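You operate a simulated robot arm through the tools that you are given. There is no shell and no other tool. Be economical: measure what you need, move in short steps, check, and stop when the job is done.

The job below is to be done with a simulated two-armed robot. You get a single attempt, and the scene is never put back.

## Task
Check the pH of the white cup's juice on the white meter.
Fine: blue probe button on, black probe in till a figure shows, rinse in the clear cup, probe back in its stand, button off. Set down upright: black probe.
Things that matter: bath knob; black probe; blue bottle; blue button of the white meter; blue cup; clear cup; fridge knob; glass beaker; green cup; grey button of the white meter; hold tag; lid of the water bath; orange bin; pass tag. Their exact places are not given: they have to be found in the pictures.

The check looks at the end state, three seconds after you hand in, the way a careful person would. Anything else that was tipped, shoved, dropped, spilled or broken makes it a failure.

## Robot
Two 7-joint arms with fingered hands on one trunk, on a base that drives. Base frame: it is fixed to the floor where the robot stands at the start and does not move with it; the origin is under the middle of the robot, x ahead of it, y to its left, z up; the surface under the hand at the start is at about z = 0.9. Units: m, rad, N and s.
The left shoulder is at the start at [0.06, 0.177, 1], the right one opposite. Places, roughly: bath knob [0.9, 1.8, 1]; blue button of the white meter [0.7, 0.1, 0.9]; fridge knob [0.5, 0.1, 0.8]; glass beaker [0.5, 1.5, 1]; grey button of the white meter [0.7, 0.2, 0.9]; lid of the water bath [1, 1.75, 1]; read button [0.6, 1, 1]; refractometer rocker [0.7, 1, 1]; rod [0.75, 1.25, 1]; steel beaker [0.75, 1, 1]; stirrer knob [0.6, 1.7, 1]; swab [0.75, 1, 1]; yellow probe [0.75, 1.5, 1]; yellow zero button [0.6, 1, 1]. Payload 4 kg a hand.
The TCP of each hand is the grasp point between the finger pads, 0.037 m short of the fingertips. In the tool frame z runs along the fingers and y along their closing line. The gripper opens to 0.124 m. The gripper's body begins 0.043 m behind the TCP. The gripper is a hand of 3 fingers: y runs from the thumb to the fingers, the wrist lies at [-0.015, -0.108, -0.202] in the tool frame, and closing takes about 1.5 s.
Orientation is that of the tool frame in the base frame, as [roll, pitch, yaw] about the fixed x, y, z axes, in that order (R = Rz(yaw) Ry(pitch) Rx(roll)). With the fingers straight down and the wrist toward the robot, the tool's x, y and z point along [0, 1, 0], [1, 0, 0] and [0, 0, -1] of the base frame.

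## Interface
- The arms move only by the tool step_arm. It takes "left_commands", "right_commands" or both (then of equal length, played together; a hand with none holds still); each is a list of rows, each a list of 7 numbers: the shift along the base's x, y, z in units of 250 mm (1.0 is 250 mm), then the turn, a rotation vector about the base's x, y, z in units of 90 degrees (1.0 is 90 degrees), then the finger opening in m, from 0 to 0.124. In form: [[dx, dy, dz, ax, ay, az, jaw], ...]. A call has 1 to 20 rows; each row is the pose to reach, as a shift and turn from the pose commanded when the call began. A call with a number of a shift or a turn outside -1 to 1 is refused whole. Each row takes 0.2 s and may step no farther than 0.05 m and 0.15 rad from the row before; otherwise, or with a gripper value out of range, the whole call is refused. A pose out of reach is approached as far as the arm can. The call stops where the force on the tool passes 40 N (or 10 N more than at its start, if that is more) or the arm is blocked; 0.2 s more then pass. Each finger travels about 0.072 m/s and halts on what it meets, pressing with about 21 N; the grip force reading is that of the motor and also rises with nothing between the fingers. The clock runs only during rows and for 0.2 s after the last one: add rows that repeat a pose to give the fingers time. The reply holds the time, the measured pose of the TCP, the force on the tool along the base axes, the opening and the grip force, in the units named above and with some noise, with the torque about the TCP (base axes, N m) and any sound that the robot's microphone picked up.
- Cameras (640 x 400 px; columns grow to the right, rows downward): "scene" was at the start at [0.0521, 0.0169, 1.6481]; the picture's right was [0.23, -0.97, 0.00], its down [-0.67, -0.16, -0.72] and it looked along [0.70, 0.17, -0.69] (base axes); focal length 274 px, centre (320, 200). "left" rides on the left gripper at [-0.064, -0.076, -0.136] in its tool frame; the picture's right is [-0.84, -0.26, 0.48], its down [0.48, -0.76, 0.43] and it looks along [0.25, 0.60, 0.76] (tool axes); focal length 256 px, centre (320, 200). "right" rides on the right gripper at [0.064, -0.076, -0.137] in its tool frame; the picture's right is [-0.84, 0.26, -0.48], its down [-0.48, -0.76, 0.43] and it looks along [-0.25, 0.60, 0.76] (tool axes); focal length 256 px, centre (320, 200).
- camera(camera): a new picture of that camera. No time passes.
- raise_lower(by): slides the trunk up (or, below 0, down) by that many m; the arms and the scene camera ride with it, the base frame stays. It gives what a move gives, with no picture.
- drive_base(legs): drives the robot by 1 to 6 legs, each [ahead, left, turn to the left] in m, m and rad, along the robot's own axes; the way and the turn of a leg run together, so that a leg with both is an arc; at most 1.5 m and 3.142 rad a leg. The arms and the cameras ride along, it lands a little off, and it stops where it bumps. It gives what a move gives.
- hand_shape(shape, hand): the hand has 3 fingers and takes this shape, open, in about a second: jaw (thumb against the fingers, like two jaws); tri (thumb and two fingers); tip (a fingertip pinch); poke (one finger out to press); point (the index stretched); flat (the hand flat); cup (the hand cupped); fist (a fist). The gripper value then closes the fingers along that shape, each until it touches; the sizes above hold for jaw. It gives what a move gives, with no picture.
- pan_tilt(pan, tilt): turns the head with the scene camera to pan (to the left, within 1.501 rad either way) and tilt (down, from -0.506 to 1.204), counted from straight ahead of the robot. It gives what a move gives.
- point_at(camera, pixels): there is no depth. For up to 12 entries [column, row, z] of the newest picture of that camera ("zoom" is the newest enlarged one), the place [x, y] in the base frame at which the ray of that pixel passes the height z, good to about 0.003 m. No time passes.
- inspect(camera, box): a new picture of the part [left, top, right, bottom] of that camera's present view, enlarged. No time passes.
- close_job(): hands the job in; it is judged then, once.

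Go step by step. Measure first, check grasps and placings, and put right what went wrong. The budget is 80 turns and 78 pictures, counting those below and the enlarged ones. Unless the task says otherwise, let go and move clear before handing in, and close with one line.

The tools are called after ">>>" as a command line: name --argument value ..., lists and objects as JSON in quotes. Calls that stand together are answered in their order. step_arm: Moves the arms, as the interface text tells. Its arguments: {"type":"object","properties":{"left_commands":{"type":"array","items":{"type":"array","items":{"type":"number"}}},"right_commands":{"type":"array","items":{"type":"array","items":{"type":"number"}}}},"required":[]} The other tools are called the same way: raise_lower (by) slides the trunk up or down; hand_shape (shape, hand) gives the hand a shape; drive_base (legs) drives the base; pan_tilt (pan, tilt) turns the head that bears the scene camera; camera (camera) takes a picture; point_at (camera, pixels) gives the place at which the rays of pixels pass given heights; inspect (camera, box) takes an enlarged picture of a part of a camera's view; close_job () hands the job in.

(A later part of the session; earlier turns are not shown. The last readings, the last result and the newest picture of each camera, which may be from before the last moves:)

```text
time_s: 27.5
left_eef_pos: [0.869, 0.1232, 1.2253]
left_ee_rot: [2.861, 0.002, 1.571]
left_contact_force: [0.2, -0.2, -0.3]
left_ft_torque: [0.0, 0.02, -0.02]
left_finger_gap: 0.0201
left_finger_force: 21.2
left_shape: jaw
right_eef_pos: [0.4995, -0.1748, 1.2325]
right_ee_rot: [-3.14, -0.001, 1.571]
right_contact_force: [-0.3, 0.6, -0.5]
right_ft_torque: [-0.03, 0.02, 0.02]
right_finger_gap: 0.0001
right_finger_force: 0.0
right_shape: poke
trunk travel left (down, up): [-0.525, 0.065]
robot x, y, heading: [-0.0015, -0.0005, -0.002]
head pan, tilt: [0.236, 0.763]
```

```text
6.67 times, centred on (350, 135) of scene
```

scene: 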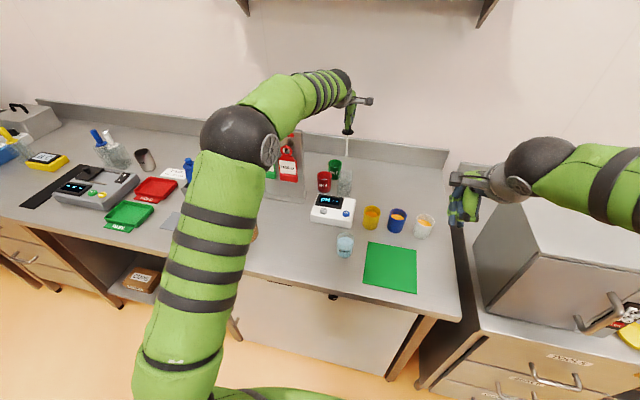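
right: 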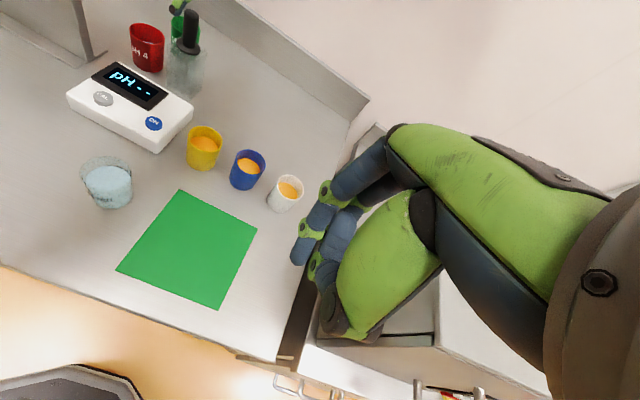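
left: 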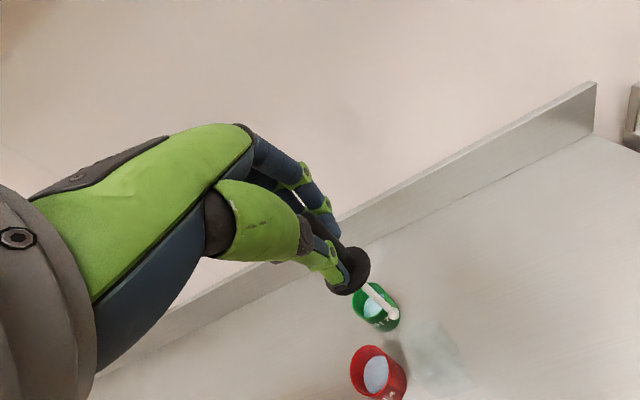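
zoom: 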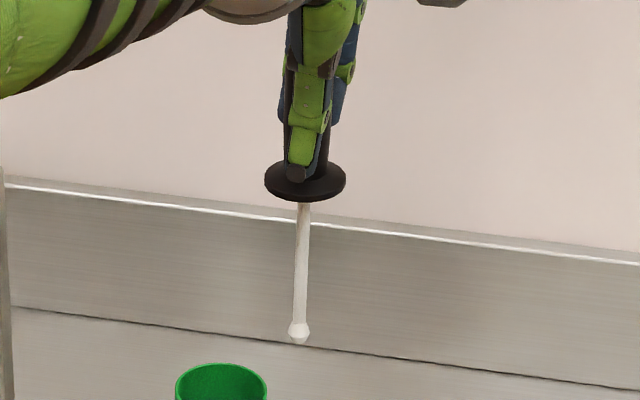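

>>> point_at --camera "left" --pixels '[[393, 315, 1.1], [393, 315, 1.07], [348, 271, 1.175]]'

>>> point_at --camera "scene" --pixels '[[346.8, 155.2, 1.1], [346.8, 155.2, 1.07], [347.7, 132.2, 1.175], [425, 218, 0.97], [425, 218, 0.94], [345, 238, 0.97]]'

>>> inspect --camera "right" --box '[60, 100, 340, 240]'

```text
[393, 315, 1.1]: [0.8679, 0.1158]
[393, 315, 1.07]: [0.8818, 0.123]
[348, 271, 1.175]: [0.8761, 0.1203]
```

```text
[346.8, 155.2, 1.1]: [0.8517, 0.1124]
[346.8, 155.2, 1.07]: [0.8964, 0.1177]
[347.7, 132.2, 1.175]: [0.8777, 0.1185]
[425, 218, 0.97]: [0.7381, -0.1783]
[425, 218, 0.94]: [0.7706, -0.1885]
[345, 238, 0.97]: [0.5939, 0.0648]
```

```text
2.29 times, centred on (200, 170) of right
```

zoom: 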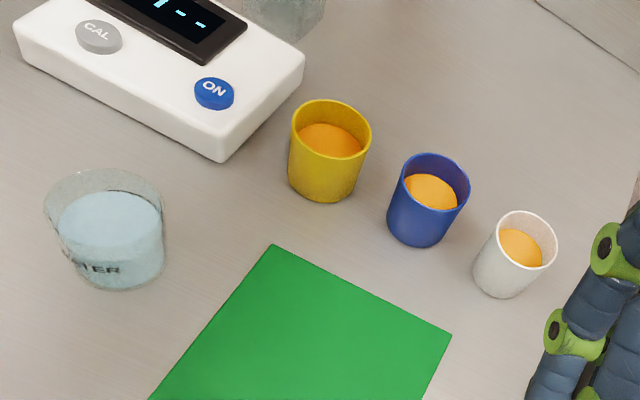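

The shaft is now vertical: tip ≈(0.875,0.117,1.084), i.e. TCP+(0.006,−0.006,−0.141). The white cup's rim centre is ≈(0.732,−0.178,0.97). I'll clear the right hand up and outward, then carry the probe over the white cup.

>>> step_arm --right_commands '[[0, -0.06, 0.18, 0, 0, 0, 0], [0, -0.14, 0.36, 0, 0, 0, 0], [0, -0.26, 0.5, 0, 0, 0, 0], [0, -0.4, 0.62, 0, 0, 0, 0], [0, -0.54, 0.74, 0, 0, 0, 0], [0, -0.68, 0.84, 0, 0, 0, 0], [0, -0.84, 0.92, 0, 0, 0, 0], [0, -1, 1, 0, 0, 0, 0], [0, -1, 1, 0, 0, 0, 0]]'

>>> step_arm --left_commands '[[-0.07, -0.14, 0, 0, 0, 0, 0], [-0.14, -0.28, 0, 0, 0, 0, 0], [-0.21, -0.42, 0, 0, 0, 0, 0], [-0.28, -0.56, 0, 0, 0, 0, 0], [-0.35, -0.7, 0, 0, 0, 0, 0], [-0.42, -0.84, 0, 0, 0, 0, 0], [-0.5, -0.98, 0, 0, 0, 0, 0], [-0.56, -1, 0, 0, 0, 0, 0], [-0.56, -1, 0, 0, 0, 0, 0]]'

>>> camera --camera "scene"

>>> camera --camera "left"

```text
time_s: 29.5
left_eef_pos: [0.8686, 0.1244, 1.2262]
left_ee_rot: [2.859, 0.0, 1.571]
left_contact_force: [-0.3, 1.1, 0.1]
left_ft_torque: [0.03, -0.01, 0.04]
left_finger_gap: 0.02
left_finger_force: 21.3
left_shape: jaw
right_eef_pos: [0.4978, -0.4217, 1.4845]
right_ee_rot: [3.141, -0.002, 1.572]
right_contact_force: [0.7, 0.6, -0.2]
right_ft_torque: [-0.01, 0.0, 0.02]
right_finger_gap: 0.0
right_finger_force: 0.1
right_shape: poke
trunk travel left (down, up): [-0.525, 0.065]
robot x, y, heading: [-0.0012, 0.0006, -0.002]
head pan, tilt: [0.236, 0.763]
```

```text
time_s: 31.5
left_eef_pos: [0.7298, -0.1272, 1.2255]
left_ee_rot: [2.859, 0.0, 1.569]
left_contact_force: [0.3, -0.6, -0.5]
left_ft_torque: [-0.01, 0.03, -0.04]
left_finger_gap: 0.0201
left_finger_force: 21.1
left_shape: jaw
right_eef_pos: [0.4985, -0.4229, 1.4832]
right_ee_rot: [3.14, -0.001, 1.573]
right_contact_force: [0.1, 0.0, -0.5]
right_ft_torque: [-0.02, -0.02, 0.01]
right_finger_gap: 0.0
right_finger_force: 0.0
right_shape: poke
trunk travel left (down, up): [-0.525, 0.065]
robot x, y, heading: [-0.0012, -0.0008, -0.002]
head pan, tilt: [0.236, 0.763]
```

```text
36 pictures are left
```

scene: 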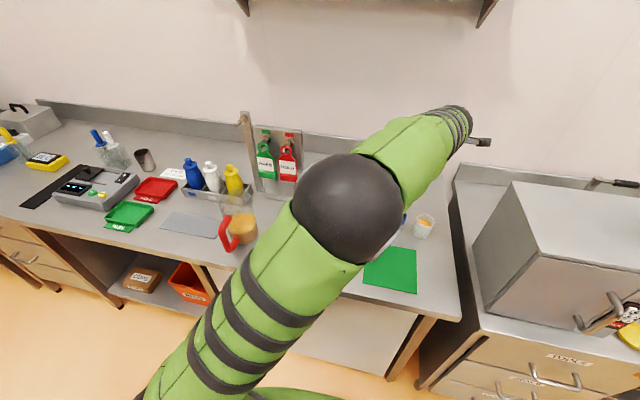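

```text
35 pictures are left
```

left: 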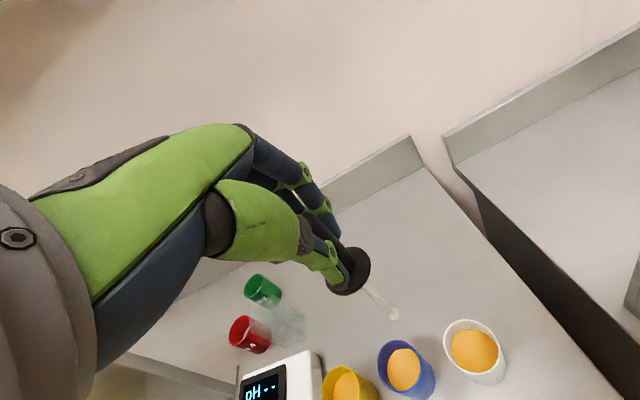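

The probe is fine; the white cup's rim centre is at left (475,347). I'll measure it and the tip in this view.

>>> point_at --camera "left" --pixels '[[474, 347, 0.97], [474, 351, 0.95], [394, 314, 1.084], [406, 366, 0.97], [444, 340, 0.97], [505, 362, 0.97]]'

>>> inspect --camera "left" --box '[320, 240, 540, 400]'

```text
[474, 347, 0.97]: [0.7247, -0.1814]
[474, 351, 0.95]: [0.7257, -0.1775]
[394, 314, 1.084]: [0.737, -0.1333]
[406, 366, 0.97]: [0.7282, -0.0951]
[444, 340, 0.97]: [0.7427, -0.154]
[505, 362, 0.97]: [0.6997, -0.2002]
```

```text
2.50 times, centred on (430, 320) of left
```

zoom: 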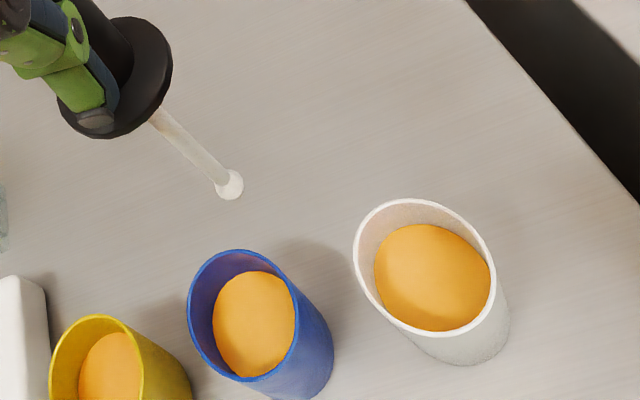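

The tip needs to shift by about (−0.009, −0.047). I'll do that and lower until the tip is just above the rim, then check.

>>> step_arm --left_commands '[[-0.018, -0.1, 0, 0, 0, 0, 0], [-0.036, -0.188, 0, 0, 0, 0, 0], [-0.036, -0.188, -0.14, 0, 0, 0, 0], [-0.036, -0.188, -0.28, 0, 0, 0, 0], [-0.036, -0.188, -0.38, 0, 0, 0, 0], [-0.036, -0.188, -0.38, 0, 0, 0, 0]]'

>>> inspect --camera "left" --box '[320, 240, 520, 400]'

>>> inspect --camera "scene" --box '[380, 130, 500, 260]'

```text
time_s: 32.9
left_eef_pos: [0.7196, -0.173, 1.1314]
left_ee_rot: [2.856, 0.0, 1.57]
left_contact_force: [0.7, 1.0, -0.5]
left_ft_torque: [-0.01, -0.02, 0.03]
left_finger_gap: 0.0201
left_finger_force: 21.4
left_shape: jaw
right_eef_pos: [0.4981, -0.4219, 1.4842]
right_ee_rot: [3.141, 0.002, 1.57]
right_contact_force: [-0.4, -0.3, 0.4]
right_ft_torque: [0.01, 0.02, 0.0]
right_finger_gap: 0.0
right_finger_force: 0.1
right_shape: poke
trunk travel left (down, up): [-0.525, 0.065]
robot x, y, heading: [-0.0031, 0.0032, -0.002]
head pan, tilt: [0.236, 0.763]
```

```text
2.50 times, centred on (420, 320) of left
```

zoom: 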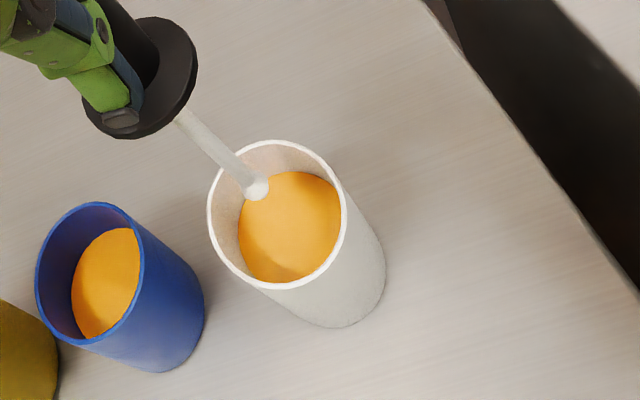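

```text
3.08 times, centred on (440, 195) of scene
```

zoom: 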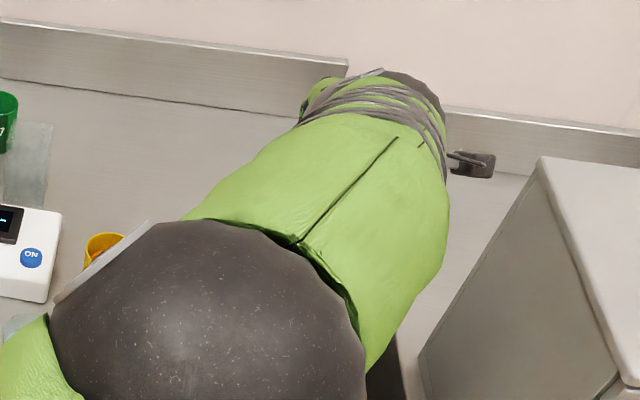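

The tip heads straight for the cup's centre as it lowers. I'll lower 62 mm gently into the juice.

>>> step_arm --left_commands '[[0, 0, -0.08, 0, 0, 0, 0], [0, 0, -0.14, 0, 0, 0, 0], [0, 0, -0.2, 0, 0, 0, 0], [0, 0, -0.25, 0, 0, 0, 0], [0, 0, -0.25, 0, 0, 0, 0], [0, 0, -0.25, 0, 0, 0, 0], [0, 0, -0.25, 0, 0, 0, 0], [0, 0, -0.25, 0, 0, 0, 0], [0, 0, -0.25, 0, 0, 0, 0], [0, 0, -0.25, 0, 0, 0, 0], [0, 0, -0.25, 0, 0, 0, 0]]'

>>> camera --camera "left"

>>> inspect --camera "scene" --box '[290, 150, 420, 250]'

```text
time_s: 35.3
left_eef_pos: [0.719, -0.1751, 1.0667]
left_ee_rot: [2.859, -0.001, 1.572]
left_contact_force: [-0.1, 0.3, 0.1]
left_ft_torque: [-0.01, 0.0, -0.01]
left_finger_gap: 0.0201
left_finger_force: 21.1
left_shape: jaw
right_eef_pos: [0.4975, -0.4227, 1.4831]
right_ee_rot: [3.141, -0.002, 1.57]
right_contact_force: [0.8, -0.1, 0.0]
right_ft_torque: [0.0, 0.03, 0.03]
right_finger_gap: 0.0
right_finger_force: 0.0
right_shape: poke
trunk travel left (down, up): [-0.525, 0.065]
robot x, y, heading: [0.0021, 0.001, 0.0]
head pan, tilt: [0.236, 0.763]
```

```text
31 pictures are left
```

left: 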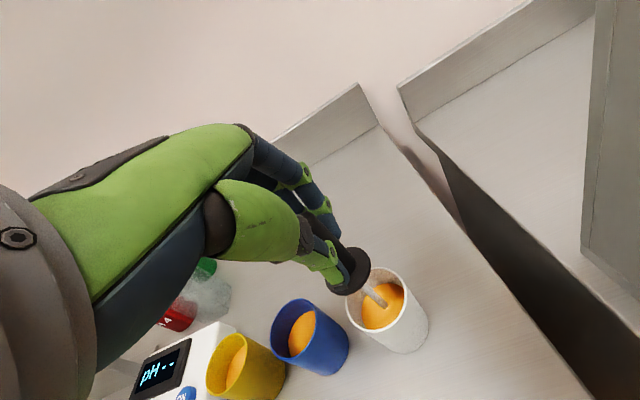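

```text
4.00 times, centred on (355, 200) of scene
```

zoom: 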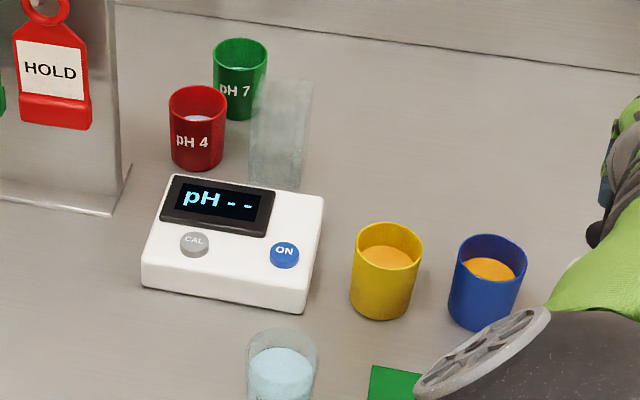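

The tip seems in the juice but the display still says "pH --". I'll wait a few seconds in place, then look at the depth.

>>> step_arm --left_commands '[[0, 0, 0, 0, 0, 0, 0], [0, 0, 0, 0, 0, 0, 0], [0, 0, 0, 0, 0, 0, 0], [0, 0, 0, 0, 0, 0, 0], [0, 0, 0, 0, 0, 0, 0], [0, 0, 0, 0, 0, 0, 0], [0, 0, 0, 0, 0, 0, 0], [0, 0, 0, 0, 0, 0, 0], [0, 0, 0, 0, 0, 0, 0], [0, 0, 0, 0, 0, 0, 0], [0, 0, 0, 0, 0, 0, 0], [0, 0, 0, 0, 0, 0, 0], [0, 0, 0, 0, 0, 0, 0], [0, 0, 0, 0, 0, 0, 0], [0, 0, 0, 0, 0, 0, 0]]'

>>> inspect --camera "left" --box '[140, 250, 440, 400]'

```text
time_s: 38.5
left_eef_pos: [0.7196, -0.1745, 1.0669]
left_ee_rot: [2.858, 0.001, 1.572]
left_contact_force: [-0.4, 0.6, -1.0]
left_ft_torque: [0.06, -0.01, -0.03]
left_finger_gap: 0.0198
left_finger_force: 21.3
left_shape: jaw
right_eef_pos: [0.4975, -0.423, 1.4837]
right_ee_rot: [3.141, 0.0, 1.57]
right_contact_force: [0.5, 0.4, -0.1]
right_ft_torque: [0.01, 0.0, -0.01]
right_finger_gap: 0.0
right_finger_force: 0.1
right_shape: poke
trunk travel left (down, up): [-0.525, 0.065]
robot x, y, heading: [-0.0018, -0.0019, -0.001]
head pan, tilt: [0.236, 0.763]
```

```text
2.13 times, centred on (290, 325) of left
```

zoom: 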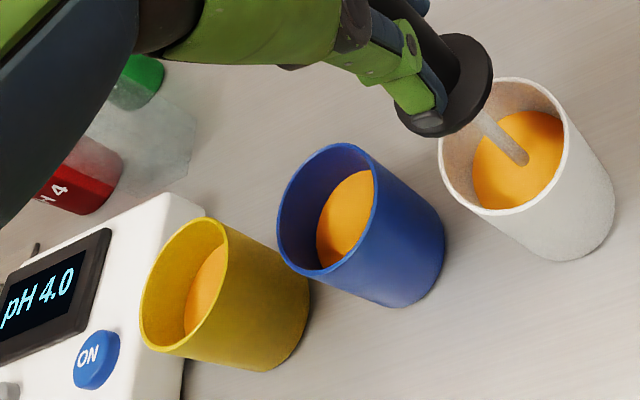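

The display reads pH 4.0. Now I'll lift out and carry the probe over the clear cup (≈0.594, 0.068).

>>> step_arm --left_commands '[[0, 0, 0.1, 0, 0, 0, 0], [0, 0, 0.22, 0, 0, 0, 0], [0, 0, 0.36, 0, 0, 0, 0], [0, 0, 0.5, 0, 0, 0, 0], [0, 0, 0.62, 0, 0, 0, 0], [-0.08, 0.14, 0.62, 0, 0, 0, 0], [-0.16, 0.28, 0.62, 0, 0, 0, 0], [-0.24, 0.42, 0.62, 0, 0, 0, 0], [-0.32, 0.56, 0.62, 0, 0, 0, 0], [-0.4, 0.7, 0.62, 0, 0, 0, 0], [-0.48, 0.84, 0.62, 0, 0, 0, 0], [-0.53, 0.98, 0.62, 0, 0, 0, 0], [-0.53, 1, 0.62, 0, 0, 0, 0], [-0.53, 1, 0.62, 0, 0, 0, 0]]'

>>> camera --camera "left"

```text
time_s: 41.5
left_eef_pos: [0.5862, 0.0762, 1.2226]
left_ee_rot: [2.858, 0.0, 1.572]
left_contact_force: [0.2, 0.0, 0.1]
left_ft_torque: [0.02, 0.02, -0.02]
left_finger_gap: 0.02
left_finger_force: 20.7
left_shape: jaw
right_eef_pos: [0.4978, -0.4228, 1.4835]
right_ee_rot: [-3.141, 0.0, 1.57]
right_contact_force: [0.5, 0.8, -0.1]
right_ft_torque: [0.03, 0.02, 0.02]
right_finger_gap: 0.0
right_finger_force: 0.0
right_shape: poke
trunk travel left (down, up): [-0.525, 0.065]
robot x, y, heading: [-0.0014, 0.0001, 0.001]
head pan, tilt: [0.236, 0.763]
```

```text
28 pictures are left
```

left: 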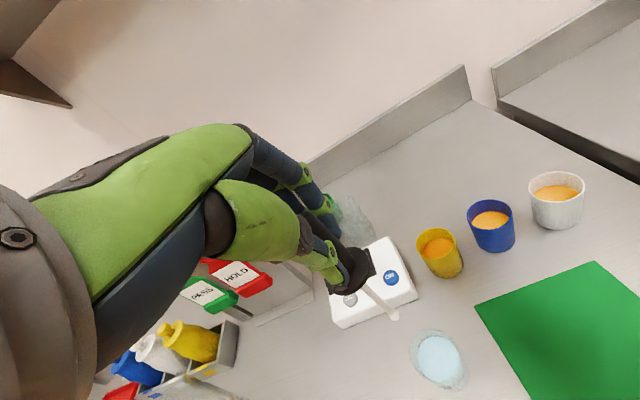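

The clear cup is at left (437,358), the tip at (394,315). I'll lower until the tip is just above the rim to check alignment.

>>> step_arm --left_commands '[[0, 0, -0.14, 0, 0, 0, 0], [0, 0, -0.28, 0, 0, 0, 0], [0, 0, -0.35, 0, 0, 0, 0], [0, 0, -0.35, 0, 0, 0, 0]]'

>>> camera --camera "left"

>>> inspect --camera "left" --box '[320, 240, 500, 400]'

```text
time_s: 42.5
left_eef_pos: [0.5856, 0.0767, 1.1358]
left_ee_rot: [2.86, 0.0, 1.572]
left_contact_force: [-0.3, -0.2, 0.0]
left_ft_torque: [-0.02, -0.03, 0.0]
left_finger_gap: 0.0197
left_finger_force: 21.1
left_shape: jaw
right_eef_pos: [0.4982, -0.4229, 1.4841]
right_ee_rot: [-3.141, 0.0, 1.571]
right_contact_force: [-0.1, -0.1, 0.8]
right_ft_torque: [-0.01, 0.0, 0.0]
right_finger_gap: 0.0
right_finger_force: 0.0
right_shape: poke
trunk travel left (down, up): [-0.525, 0.065]
robot x, y, heading: [-0.0013, -0.0018, 0.001]
head pan, tilt: [0.236, 0.763]
```

```text
27 pictures are left
```

left: 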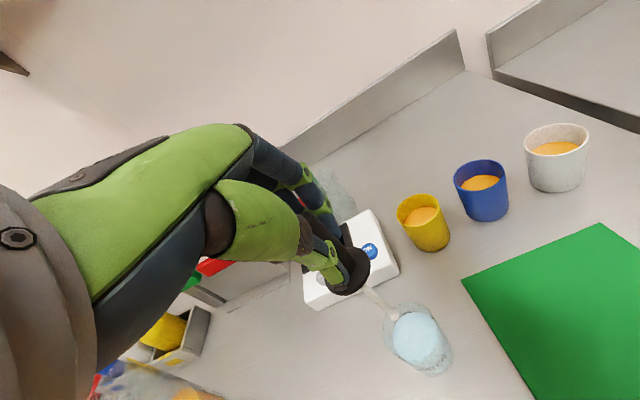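

```text
2.50 times, centred on (410, 320) of left
```

zoom: 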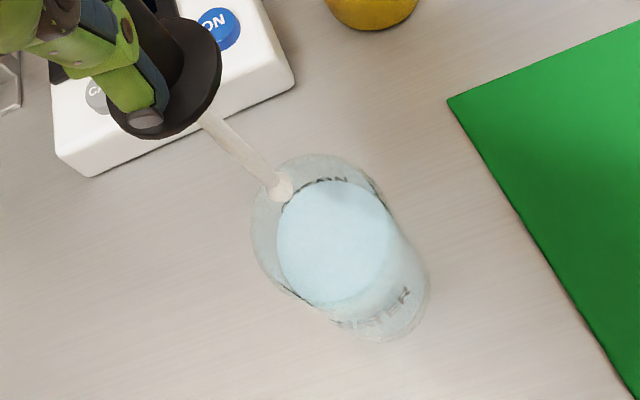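

>>> point_at --camera "left" --pixels '[[409.2, 331.2, 0.97], [416, 337.2, 0.945], [394.8, 315.2, 0.995], [422, 345, 0.905]]'

```text
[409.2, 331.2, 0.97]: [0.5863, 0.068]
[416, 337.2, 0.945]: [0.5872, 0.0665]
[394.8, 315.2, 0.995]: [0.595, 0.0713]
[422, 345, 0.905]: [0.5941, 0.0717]
```

The cup's centre is about (0.588, 0.067) and the tip at (0.595, 0.071): I'll shift (−6, −3) mm, dip, and bob gently to rinse.

>>> step_arm --left_commands '[[-0.024, -0.014, 0, 0, 0, 0, 0], [-0.024, -0.014, -0.1, 0, 0, 0, 0], [-0.024, -0.014, -0.18, 0, 0, 0, 0], [-0.024, -0.014, -0.24, 0, 0, 0, 0], [-0.024, -0.014, -0.275, 0, 0, 0, 0], [-0.024, -0.014, -0.275, 0, 0, 0, 0], [-0.024, -0.014, -0.275, 0, 0, 0, 0], [-0.024, -0.014, -0.275, 0, 0, 0, 0], [-0.024, -0.014, -0.24, 0, 0, 0, 0], [-0.024, -0.014, -0.275, 0, 0, 0, 0], [-0.024, -0.014, -0.24, 0, 0, 0, 0], [-0.024, -0.014, -0.275, 0, 0, 0, 0], [-0.024, -0.014, -0.275, 0, 0, 0, 0], [-0.024, -0.014, -0.275, 0, 0, 0, 0], [-0.024, -0.014, -0.275, 0, 0, 0, 0], [-0.024, -0.014, -0.275, 0, 0, 0, 0], [-0.024, -0.014, -0.275, 0, 0, 0, 0]]'

>>> inspect --camera "left" --box '[300, 200, 500, 360]'

```text
time_s: 46.1
left_eef_pos: [0.5813, 0.072, 1.0663]
left_ee_rot: [2.86, 0.0, 1.569]
left_contact_force: [-0.1, 0.2, -0.2]
left_ft_torque: [0.0, 0.03, 0.04]
left_finger_gap: 0.0196
left_finger_force: 20.4
left_shape: jaw
right_eef_pos: [0.4976, -0.4224, 1.4849]
right_ee_rot: [-3.141, -0.001, 1.571]
right_contact_force: [-0.1, 0.8, -1.0]
right_ft_torque: [-0.01, -0.01, 0.02]
right_finger_gap: 0.0
right_finger_force: 0.0
right_shape: poke
trunk travel left (down, up): [-0.525, 0.065]
robot x, y, heading: [0.0012, -0.0004, -0.001]
head pan, tilt: [0.236, 0.763]
```

```text
2.50 times, centred on (400, 280) of left
```

zoom: 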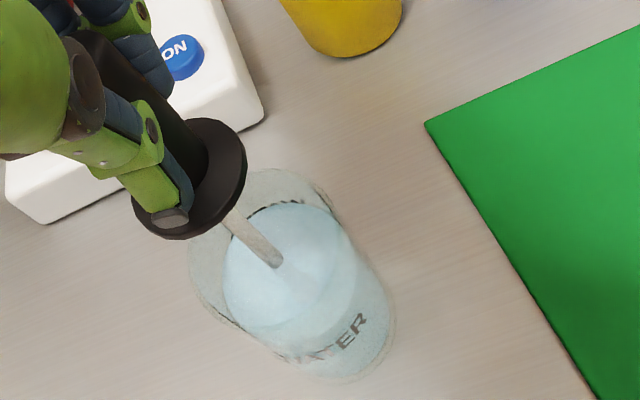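

The tip is well in the water, rinsed. Lifting and returning to above the stand jar.

>>> step_arm --left_commands '[[0, 0, 0.1, 0, 0, 0, 0], [0, 0, 0.22, 0, 0, 0, 0], [0, 0, 0.36, 0, 0, 0, 0], [0, 0, 0.5, 0, 0, 0, 0], [0, 0, 0.64, 0, 0, 0, 0], [0.16, 0.03, 0.64, 0, 0, 0, 0], [0.32, 0.06, 0.64, 0, 0, 0, 0], [0.48, 0.09, 0.64, 0, 0, 0, 0], [0.64, 0.12, 0.64, 0, 0, 0, 0], [0.8, 0.15, 0.64, 0, 0, 0, 0], [0.96, 0.18, 0.64, 0, 0, 0, 0], [1, 0.188, 0.64, 0, 0, 0, 0], [1, 0.188, 0.64, 0, 0, 0, 0]]'

>>> camera --camera "left"

>>> inspect --camera "left" --box '[330, 250, 490, 390]'

>>> inspect --camera "scene" --box '[310, 125, 410, 205]'

```text
time_s: 48.9
left_eef_pos: [0.8302, 0.1188, 1.2269]
left_ee_rot: [2.858, 0.0, 1.571]
left_contact_force: [0.6, 0.1, -0.4]
left_ft_torque: [0.02, 0.0, -0.01]
left_finger_gap: 0.0197
left_finger_force: 21.0
left_shape: jaw
right_eef_pos: [0.4976, -0.4215, 1.4839]
right_ee_rot: [-3.14, 0.001, 1.571]
right_contact_force: [0.2, -0.5, 1.5]
right_ft_torque: [-0.02, 0.02, 0.01]
right_finger_gap: 0.0001
right_finger_force: 0.1
right_shape: poke
trunk travel left (down, up): [-0.525, 0.065]
robot x, y, heading: [0.0016, -0.0031, -0.002]
head pan, tilt: [0.236, 0.763]
```

```text
24 pictures are left
```

left: 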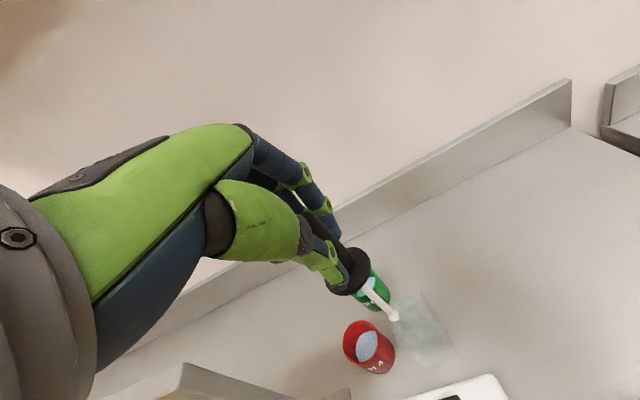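

```text
2.86 times, centred on (410, 320) of left
```

zoom: 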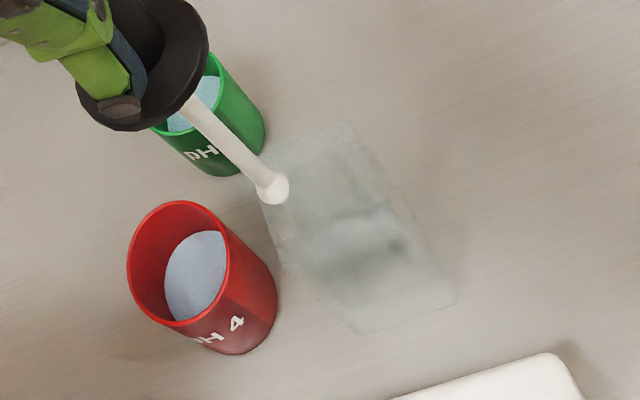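

```text
5.00 times, centred on (360, 165) of scene
```

zoom: 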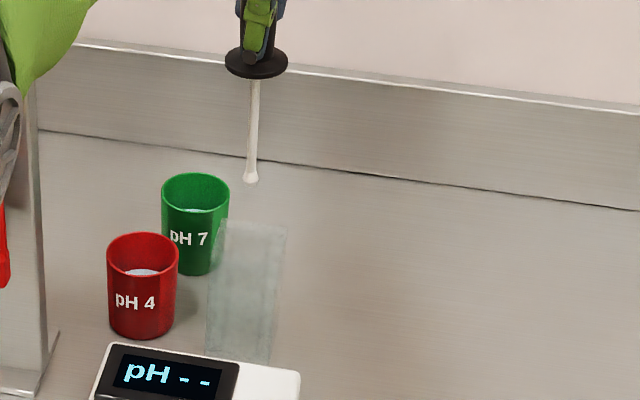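

I'll enlarge the jar more to find its opening.

>>> inspect --camera "left" --box '[385, 285, 465, 335]'

>>> inspect --camera "scene" --box '[330, 165, 362, 200]'

```text
8.00 times, centred on (425, 310) of left
```

zoom: 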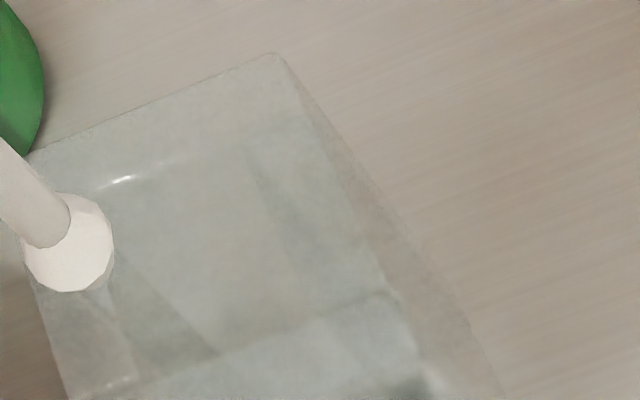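

```text
11.43 times, centred on (346, 182) of scene
```

zoom: 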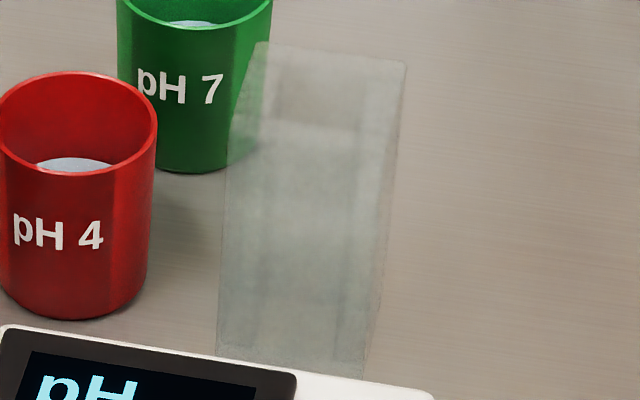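

>>> point_at --camera "left" --pixels '[[419, 291.5, 1.012], [388.8, 304.4, 1.012], [434.5, 321, 1.012], [394.5, 315, 1.085], [419, 291.5, 1.0], [388.8, 304.4, 1.0]]'

>>> point_at --camera "zoom" --pixels '[[258, 42, 1.012], [406, 62, 1.012], [322, 90, 1.012], [258, 42, 1.0], [406, 62, 1.0], [233, 120, 1.012], [393, 138, 1.012]]'

```text
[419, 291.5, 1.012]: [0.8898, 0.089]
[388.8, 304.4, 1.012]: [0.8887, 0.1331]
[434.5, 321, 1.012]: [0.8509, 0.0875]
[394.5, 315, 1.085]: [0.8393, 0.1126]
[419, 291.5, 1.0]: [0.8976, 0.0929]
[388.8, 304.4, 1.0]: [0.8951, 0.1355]
```

```text
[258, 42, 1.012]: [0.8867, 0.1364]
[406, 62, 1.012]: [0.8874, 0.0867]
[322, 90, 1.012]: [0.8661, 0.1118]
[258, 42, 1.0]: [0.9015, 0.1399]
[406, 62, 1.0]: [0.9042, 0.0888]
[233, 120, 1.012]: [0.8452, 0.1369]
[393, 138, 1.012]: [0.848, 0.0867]
```

Both views agree: jar top spans x 0.847–0.888, y 0.087–0.135, centre (0.867, 0.111, z 1.012). Tip is at (0.839,0.1126); I'll shift +28 mm x, −1.5 mm y and lower until the tip is inside.

>>> step_arm --left_commands '[[0.06, -0.006, 0, 0, 0, 0, 0], [0.112, -0.006, 0, 0, 0, 0, 0], [0.112, -0.006, -0.08, 0, 0, 0, 0], [0.112, -0.006, -0.18, 0, 0, 0, 0], [0.112, -0.006, -0.28, 0, 0, 0, 0], [0.112, -0.006, -0.38, 0, 0, 0, 0], [0.112, -0.006, -0.48, 0, 0, 0, 0], [0.112, -0.006, -0.48, 0, 0, 0, 0]]'

>>> inspect --camera "left" --box '[320, 230, 480, 350]'

>>> inspect --camera "scene" --box '[320, 140, 380, 205]'

```text
time_s: 50.7
left_eef_pos: [0.8598, 0.1182, 1.1059]
left_ee_rot: [2.859, 0.0, 1.571]
left_contact_force: [-0.3, 0.3, -0.2]
left_ft_torque: [-0.02, 0.01, 0.01]
left_finger_gap: 0.0197
left_finger_force: 21.3
left_shape: jaw
right_eef_pos: [0.498, -0.4227, 1.4835]
right_ee_rot: [-3.141, 0.002, 1.571]
right_contact_force: [-0.3, 0.0, -0.1]
right_ft_torque: [0.0, 0.02, 0.01]
right_finger_gap: 0.0
right_finger_force: 0.0
right_shape: poke
trunk travel left (down, up): [-0.525, 0.065]
robot x, y, heading: [-0.0014, 0.0012, 0.002]
head pan, tilt: [0.236, 0.763]
```

```text
3.33 times, centred on (400, 290) of left
```

zoom: 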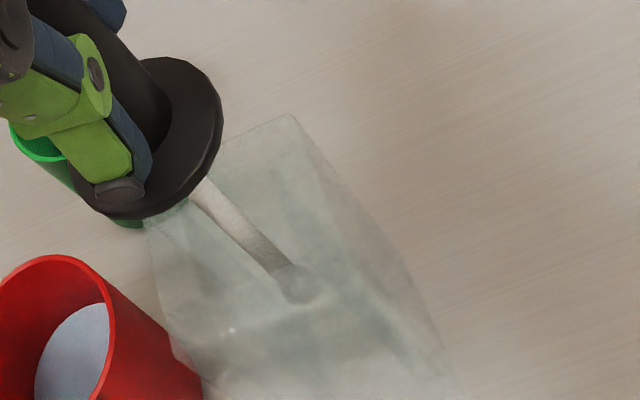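

```text
6.15 times, centred on (350, 172) of scene
```

zoom: 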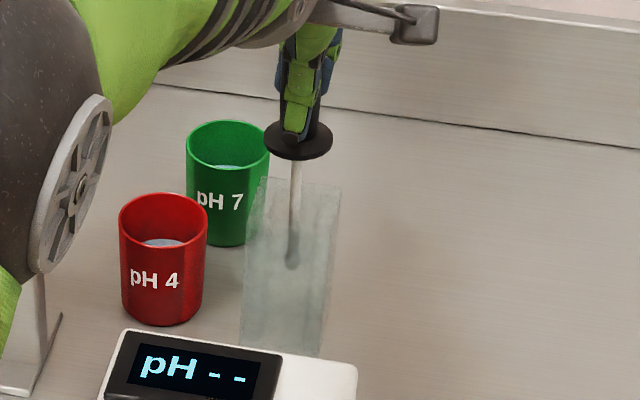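

The tip is inside the jar with no contact force. I'll lower the remaining ~42 mm in fine steps.

>>> step_arm --left_commands '[[0, 0, -0.05, 0, 0, 0, 0], [0, 0, -0.1, 0, 0, 0, 0], [0, 0, -0.125, 0, 0, 0, 0], [0, 0, -0.14, 0, 0, 0, 0], [0, 0, -0.15, 0, 0, 0, 0], [0, 0, -0.156, 0, 0, 0, 0], [0, 0, -0.162, 0, 0, 0, 0]]'

>>> inspect --camera "left" --box '[300, 210, 460, 330]'

>>> inspect --camera "scene" --box '[320, 140, 380, 205]'

```text
time_s: 52.3
left_eef_pos: [0.8591, 0.1189, 1.0655]
left_ee_rot: [2.86, 0.0, 1.57]
left_contact_force: [0.1, 0.5, 0.8]
left_ft_torque: [0.0, -0.01, -0.02]
left_finger_gap: 0.0197
left_finger_force: 21.1
left_shape: jaw
right_eef_pos: [0.4966, -0.423, 1.4839]
right_ee_rot: [3.141, 0.001, 1.57]
right_contact_force: [-0.6, 0.0, -0.5]
right_ft_torque: [0.0, 0.0, -0.03]
right_finger_gap: 0.0
right_finger_force: 0.0
right_shape: poke
trunk travel left (down, up): [-0.525, 0.065]
robot x, y, heading: [0.0035, 0.0009, 0.002]
head pan, tilt: [0.236, 0.763]
```

```text
3.33 times, centred on (380, 270) of left
```

zoom: 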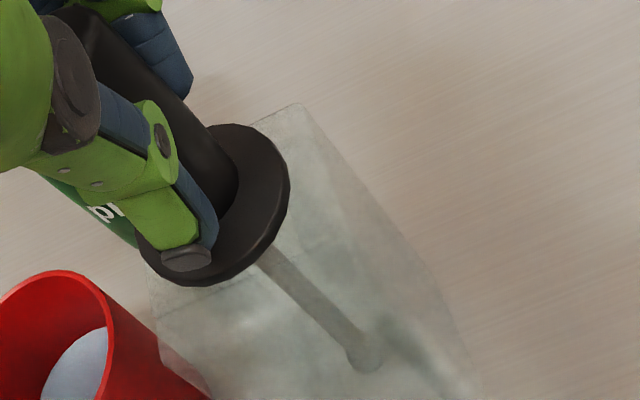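

```text
6.15 times, centred on (350, 172) of scene
```

zoom: 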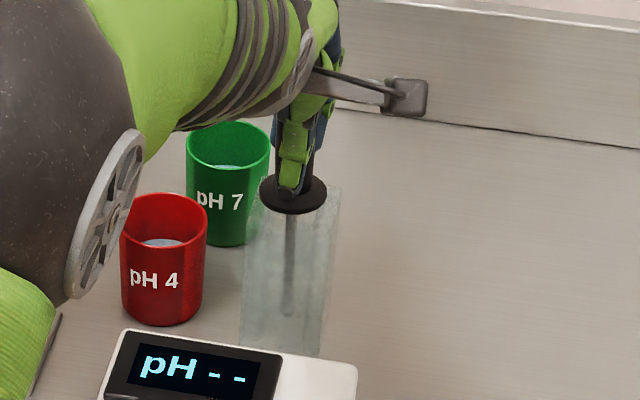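

Nearly seated (flange at scene ≈(345.6,171), about 4–6 mm above its original row). Lowering 4 mm more.

>>> step_arm --left_commands '[[0, 0, -0.006, 0, 0, 0, 0], [0, 0, -0.012, 0, 0, 0, 0], [0, 0, -0.016, 0, 0, 0, 0], [0, 0, -0.016, 0, 0, 0, 0]]'

```text
time_s: 53.3
left_eef_pos: [0.8586, 0.1191, 1.0626]
left_ee_rot: [2.858, 0.0, 1.57]
left_contact_force: [-0.4, 0.0, 0.3]
left_ft_torque: [0.01, 0.01, 0.01]
left_finger_gap: 0.0199
left_finger_force: 20.7
left_shape: jaw
right_eef_pos: [0.4983, -0.423, 1.4836]
right_ee_rot: [-3.141, 0.0, 1.572]
right_contact_force: [0.3, 0.5, -0.4]
right_ft_torque: [0.02, 0.04, 0.0]
right_finger_gap: 0.0001
right_finger_force: 0.0
right_shape: poke
trunk travel left (down, up): [-0.525, 0.065]
robot x, y, heading: [0.0017, 0.0024, -0.004]
head pan, tilt: [0.236, 0.763]
```

No contact force yet, so I'll continue down in 1 mm steps.

>>> step_arm --left_commands '[[0, 0, -0.004, 0, 0, 0, 0], [0, 0, -0.008, 0, 0, 0, 0], [0, 0, -0.012, 0, 0, 0, 0], [0, 0, -0.012, 0, 0, 0, 0]]'

>>> inspect --camera "scene" --box '[320, 140, 380, 205]'

>>> inspect --camera "left" --box '[300, 210, 460, 330]'

```text
time_s: 54.3
left_eef_pos: [0.8589, 0.117, 1.0611]
left_ee_rot: [2.854, 0.001, 1.572]
left_contact_force: [-0.7, -1.7, 9.4]
left_ft_torque: [0.02, -0.27, -0.04]
left_finger_gap: 0.0197
left_finger_force: 21.2
left_shape: jaw
right_eef_pos: [0.4952, -0.4229, 1.4843]
right_ee_rot: [3.141, 0.001, 1.571]
right_contact_force: [-0.7, 0.2, 0.2]
right_ft_torque: [0.01, 0.01, 0.01]
right_finger_gap: 0.0002
right_finger_force: 0.1
right_shape: poke
trunk travel left (down, up): [-0.525, 0.065]
robot x, y, heading: [-0.0, 0.0004, 0.002]
head pan, tilt: [0.236, 0.763]
```

```text
6.15 times, centred on (350, 172) of scene
```

zoom: 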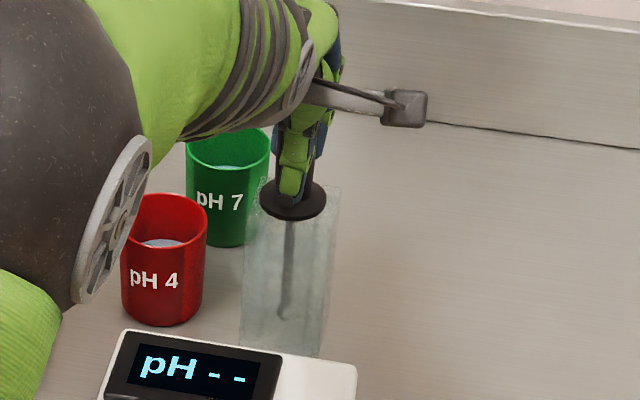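

```text
3.33 times, centred on (380, 270) of left
```

zoom: 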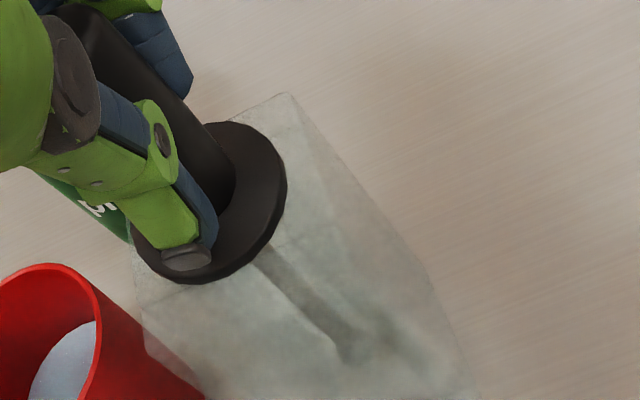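

Contact of 9 N at z 1.061: the flange is seated on the jar. I'll open slowly in place and check.

>>> step_arm --left_commands '[[0, 0, 0.004, 0, 0, 0, 0.02], [0, 0, 0.004, 0, 0, 0, 0.026], [0, 0, 0.004, 0, 0, 0, 0.032], [0, 0, 0.004, 0, 0, 0, 0.045], [0, 0, 0.004, 0, 0, 0, 0.06], [0, 0, 0.004, 0, 0, 0, 0.075], [0, 0, 0.004, 0, 0, 0, 0.075]]'

>>> inspect --camera "left" --box '[260, 180, 460, 340]'

```text
time_s: 55.9
left_eef_pos: [0.8578, 0.1196, 1.0589]
left_ee_rot: [2.859, 0.001, 1.571]
left_contact_force: [0.0, 0.0, -0.5]
left_ft_torque: [0.01, -0.02, -0.03]
left_finger_gap: 0.0744
left_finger_force: 0.0
left_shape: jaw
right_eef_pos: [0.4982, -0.4236, 1.4839]
right_ee_rot: [3.141, -0.001, 1.569]
right_contact_force: [0.5, -0.1, 0.5]
right_ft_torque: [0.0, 0.02, -0.03]
right_finger_gap: 0.0
right_finger_force: 0.0
right_shape: poke
trunk travel left (down, up): [-0.525, 0.065]
robot x, y, heading: [0.0036, 0.0048, -0.003]
head pan, tilt: [0.236, 0.763]
```

```text
2.50 times, centred on (360, 260) of left
```

zoom: 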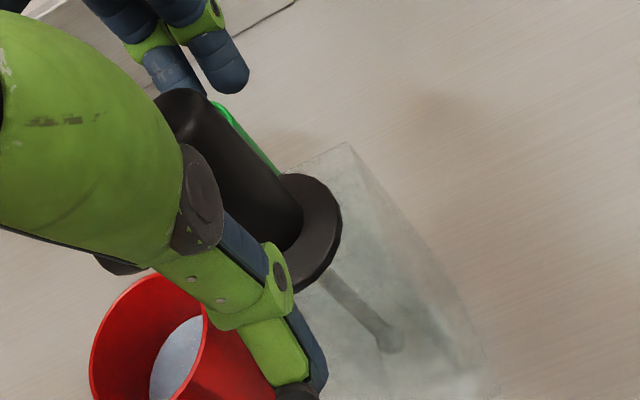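

The probe stands freely. I'll raise the left hand straight up, then retreat to near its starting place.

>>> step_arm --left_commands '[[0, 0, 0.1, 0, 0, 0, 0.075], [0, 0, 0.24, 0, 0, 0, 0.075], [0, 0, 0.4, 0, 0, 0, 0.075], [0, 0, 0.56, 0, 0, 0, 0.075], [0, 0, 0.72, 0, 0, 0, 0.075], [0, 0, 0.84, 0, 0, 0, 0.075], [-0.16, 0, 0.84, 0, 0.06, 0, 0.075], [-0.32, 0, 0.84, 0, 0.12, 0, 0.075], [-0.48, 0, 0.84, 0, 0.18, 0, 0.075], [-0.6, 0.1, 0.84, 0, 0.18, 0, 0.075], [-0.7, 0.26, 0.84, 0, 0.18, 0, 0.075], [-0.76, 0.42, 0.84, 0, 0.18, 0, 0.075], [-0.76, 0.58, 0.84, 0, 0.18, 0, 0.075], [-0.76, 0.74, 0.84, 0, 0.18, 0, 0.075], [-0.76, 0.8, 0.84, 0, 0.18, 0, 0.075]]'

>>> inspect --camera "scene" --box '[290, 140, 450, 260]'

```text
time_s: 59.1
left_eef_pos: [0.6695, 0.3213, 1.2707]
left_ee_rot: [-3.141, -0.001, 1.571]
left_contact_force: [0.1, 0.8, -0.4]
left_ft_torque: [0.04, -0.03, 0.02]
left_finger_gap: 0.0747
left_finger_force: 0.0
left_shape: jaw
right_eef_pos: [0.498, -0.4228, 1.4839]
right_ee_rot: [-3.141, 0.0, 1.569]
right_contact_force: [-0.2, -0.9, -0.5]
right_ft_torque: [-0.01, 0.01, 0.0]
right_finger_gap: 0.0
right_finger_force: 0.0
right_shape: poke
trunk travel left (down, up): [-0.525, 0.065]
robot x, y, heading: [0.0039, -0.0016, -0.001]
head pan, tilt: [0.236, 0.763]
```

```text
3.33 times, centred on (370, 200) of scene
```

zoom: 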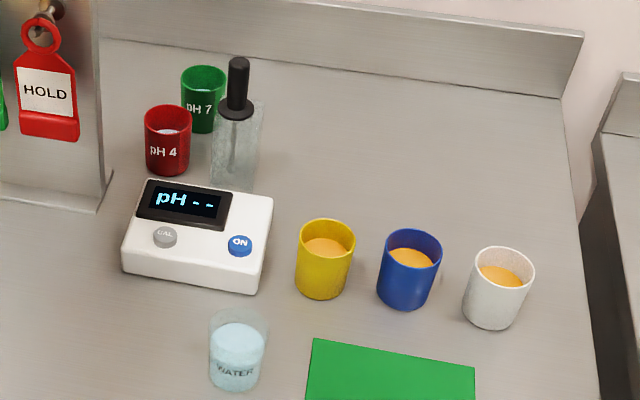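

The probe stands upright in its jar and everything else is in place. Now I bring the right poking finger back to the blue button along the earlier path.

>>> step_arm --right_commands '[[0, 0.14, -0.1, 0, 0, 0, 0], [0, 0.28, -0.2, 0, 0, 0, 0], [0, 0.42, -0.3, 0, 0, 0, 0], [0, 0.56, -0.42, 0, 0, 0, 0], [0, 0.7, -0.54, 0, 0, 0, 0], [0, 0.84, -0.66, 0, 0, 0, 0], [0, 0.94, -0.78, 0, 0, 0, 0], [0, 1, -0.84, 0, 0, 0, 0], [0, 1, -0.84, 0, 0, 0, 0]]'

>>> step_arm --right_commands '[[0.11, 0.1225, 0, 0, 0, 0, 0], [0.22, 0.245, 0, 0, 0, 0, 0], [0.33, 0.3675, 0, 0, 0, 0, 0], [0.44, 0.49, 0, 0, 0, 0, 0], [0.55, 0.6125, 0, 0, 0, 0, 0], [0.66, 0.735, 0, 0, 0, 0, 0], [0.77, 0.8575, 0, 0, 0, 0, 0], [0.874, 0.994, 0, 0, 0, 0, 0], [0.874, 0.994, -0.16, 0, 0, 0, 0], [0.874, 0.994, -0.32, 0, 0, 0, 0], [0.874, 0.994, -0.48, 0, 0, 0, 0], [0.874, 0.994, -0.64, 0, 0, 0, 0], [0.874, 0.994, -0.8, 0, 0, 0, 0], [0.874, 0.994, -0.85, 0, 0, 0, 0], [0.874, 0.994, -0.85, 0, 0, 0, 0]]'

>>> inspect --camera "left" --box '[420, 80, 640, 280]'

```text
time_s: 61.1
left_eef_pos: [0.6698, 0.3202, 1.2707]
left_ee_rot: [3.141, 0.001, 1.57]
left_contact_force: [-0.1, -0.2, -0.7]
left_ft_torque: [0.03, 0.01, 0.01]
left_finger_gap: 0.0749
left_finger_force: 0.1
left_shape: jaw
right_eef_pos: [0.4979, -0.1735, 1.275]
right_ee_rot: [3.14, 0.001, 1.57]
right_contact_force: [0.0, 1.0, -0.3]
right_ft_torque: [-0.01, 0.0, 0.0]
right_finger_gap: 0.0
right_finger_force: 0.0
right_shape: poke
trunk travel left (down, up): [-0.525, 0.065]
robot x, y, heading: [-0.0021, 0.0012, -0.0]
head pan, tilt: [0.236, 0.763]
```

```text
time_s: 64.3
left_eef_pos: [0.6689, 0.3204, 1.2723]
left_ee_rot: [-3.141, 0.001, 1.57]
left_contact_force: [0.0, -0.7, 0.2]
left_ft_torque: [-0.03, -0.01, 0.04]
left_finger_gap: 0.0743
left_finger_force: 0.1
left_shape: jaw
right_eef_pos: [0.7171, 0.0741, 1.0624]
right_ee_rot: [3.141, 0.001, 1.572]
right_contact_force: [0.1, 0.2, -0.9]
right_ft_torque: [0.0, 0.0, 0.0]
right_finger_gap: 0.0
right_finger_force: 0.0
right_shape: poke
trunk travel left (down, up): [-0.525, 0.065]
robot x, y, heading: [-0.0013, 0.0008, 0.003]
head pan, tilt: [0.236, 0.763]
```

```text
2.00 times, centred on (530, 180) of left
```

zoom: 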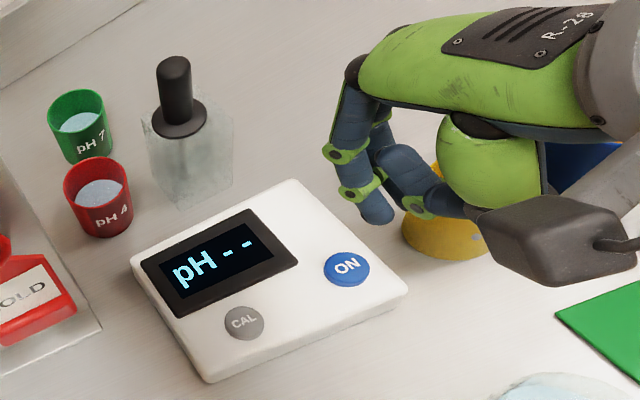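

The hand is at the same pose as for the first press. Pressing straight down with the same stroke.

>>> step_arm --right_commands '[[0, 0.004, -0.12, 0, 0, 0, 0], [0, 0.004, -0.22, 0, 0, 0, 0], [0, 0.004, -0.255, 0, 0, 0, 0], [0, 0.004, -0.272, 0, 0, 0, 0], [0, 0.004, -0.287, 0, 0, 0, 0], [0, 0.004, -0.298, 0, 0, 0, 0], [0, 0.004, -0.308, 0, 0, 0, 0]]'

>>> inspect --camera "left" --box '[420, 80, 640, 280]'

```text
time_s: 65.9
left_eef_pos: [0.668, 0.32, 1.2696]
left_ee_rot: [-3.14, 0.001, 1.571]
left_contact_force: [-0.5, 0.4, 0.5]
left_ft_torque: [0.02, -0.03, -0.03]
left_finger_gap: 0.0748
left_finger_force: 0.0
left_shape: jaw
right_eef_pos: [0.7158, 0.0745, 0.9864]
right_ee_rot: [-3.141, 0.001, 1.571]
right_contact_force: [-0.2, 0.6, 1.0]
right_ft_torque: [-0.01, 0.01, -0.02]
right_finger_gap: 0.0
right_finger_force: 0.0
right_shape: poke
trunk travel left (down, up): [-0.525, 0.065]
robot x, y, heading: [0.0023, 0.0007, 0.0]
head pan, tilt: [0.236, 0.763]
heard: click
```

```text
2.00 times, centred on (530, 180) of left
```

zoom: 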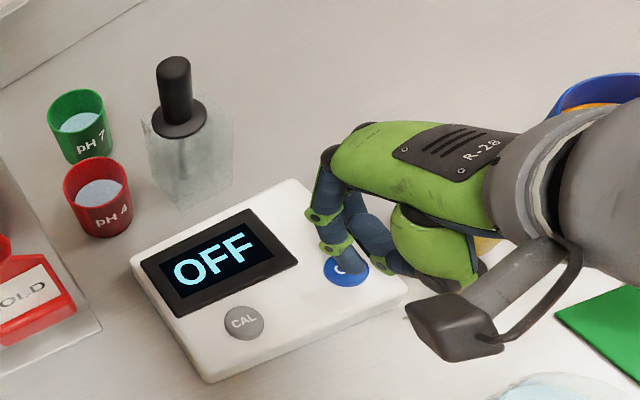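

The click sounded and the display reads OFF. I'll retract the right hand and take a final look.

>>> step_arm --right_commands '[[0, 0, 0.16, 0, 0, 0, 0], [0, 0, 0.32, 0, 0, 0, 0], [0, 0, 0.48, 0, 0, 0, 0], [0, 0, 0.64, 0, 0, 0, 0], [0, 0, 0.8, 0, 0, 0, 0], [0, 0, 0.96, 0, 0, 0, 0], [-0.11, -0.1125, 1, 0, 0, 0, 0], [-0.22, -0.225, 1, 0, 0, 0, 0], [-0.33, -0.3375, 1, 0, 0, 0, 0], [-0.44, -0.45, 1, 0, 0, 0, 0], [-0.55, -0.5625, 1, 0, 0, 0, 0], [-0.66, -0.675, 1, 0, 0, 0, 0], [-0.77, -0.7875, 1, 0, 0, 0, 0], [-0.87, -0.9, 1, 0, 0, 0, 0], [-0.87, -1, 1, 0, 0, 0, 0]]'

>>> camera --camera "scene"

>>> inspect --camera "scene" --box '[290, 140, 450, 260]'

```text
time_s: 69.1
left_eef_pos: [0.6677, 0.3213, 1.2718]
left_ee_rot: [-3.14, 0.0, 1.57]
left_contact_force: [0.2, 0.1, 0.3]
left_ft_torque: [-0.01, -0.05, 0.01]
left_finger_gap: 0.0749
left_finger_force: 0.1
left_shape: jaw
right_eef_pos: [0.4982, -0.1723, 1.236]
right_ee_rot: [-3.141, 0.001, 1.573]
right_contact_force: [1.1, -1.2, -0.5]
right_ft_torque: [0.06, -0.02, 0.04]
right_finger_gap: 0.0
right_finger_force: 0.1
right_shape: poke
trunk travel left (down, up): [-0.525, 0.065]
robot x, y, heading: [-0.0035, -0.0002, 0.001]
head pan, tilt: [0.236, 0.763]
```

```text
9 pictures are left
```

scene: 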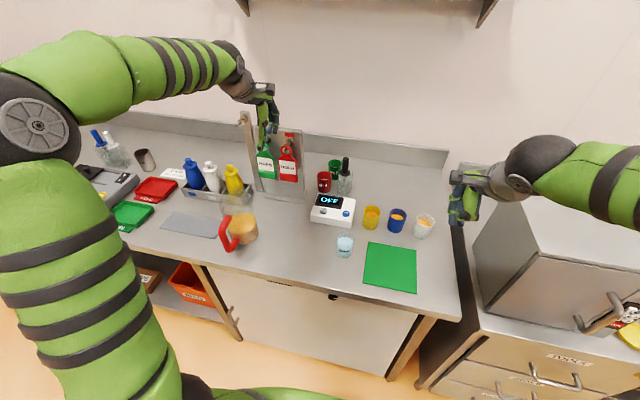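

```text
3.33 times, centred on (370, 200) of scene
```

zoom: 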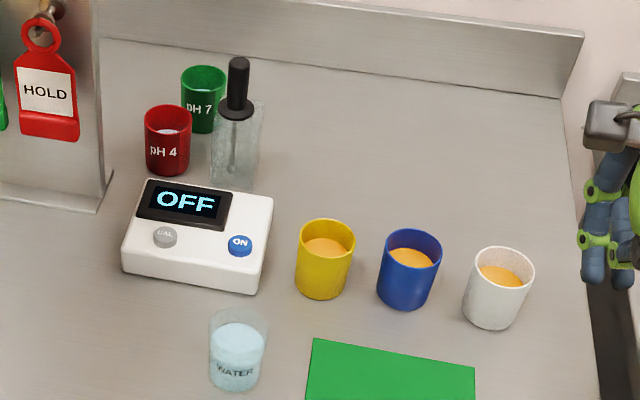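

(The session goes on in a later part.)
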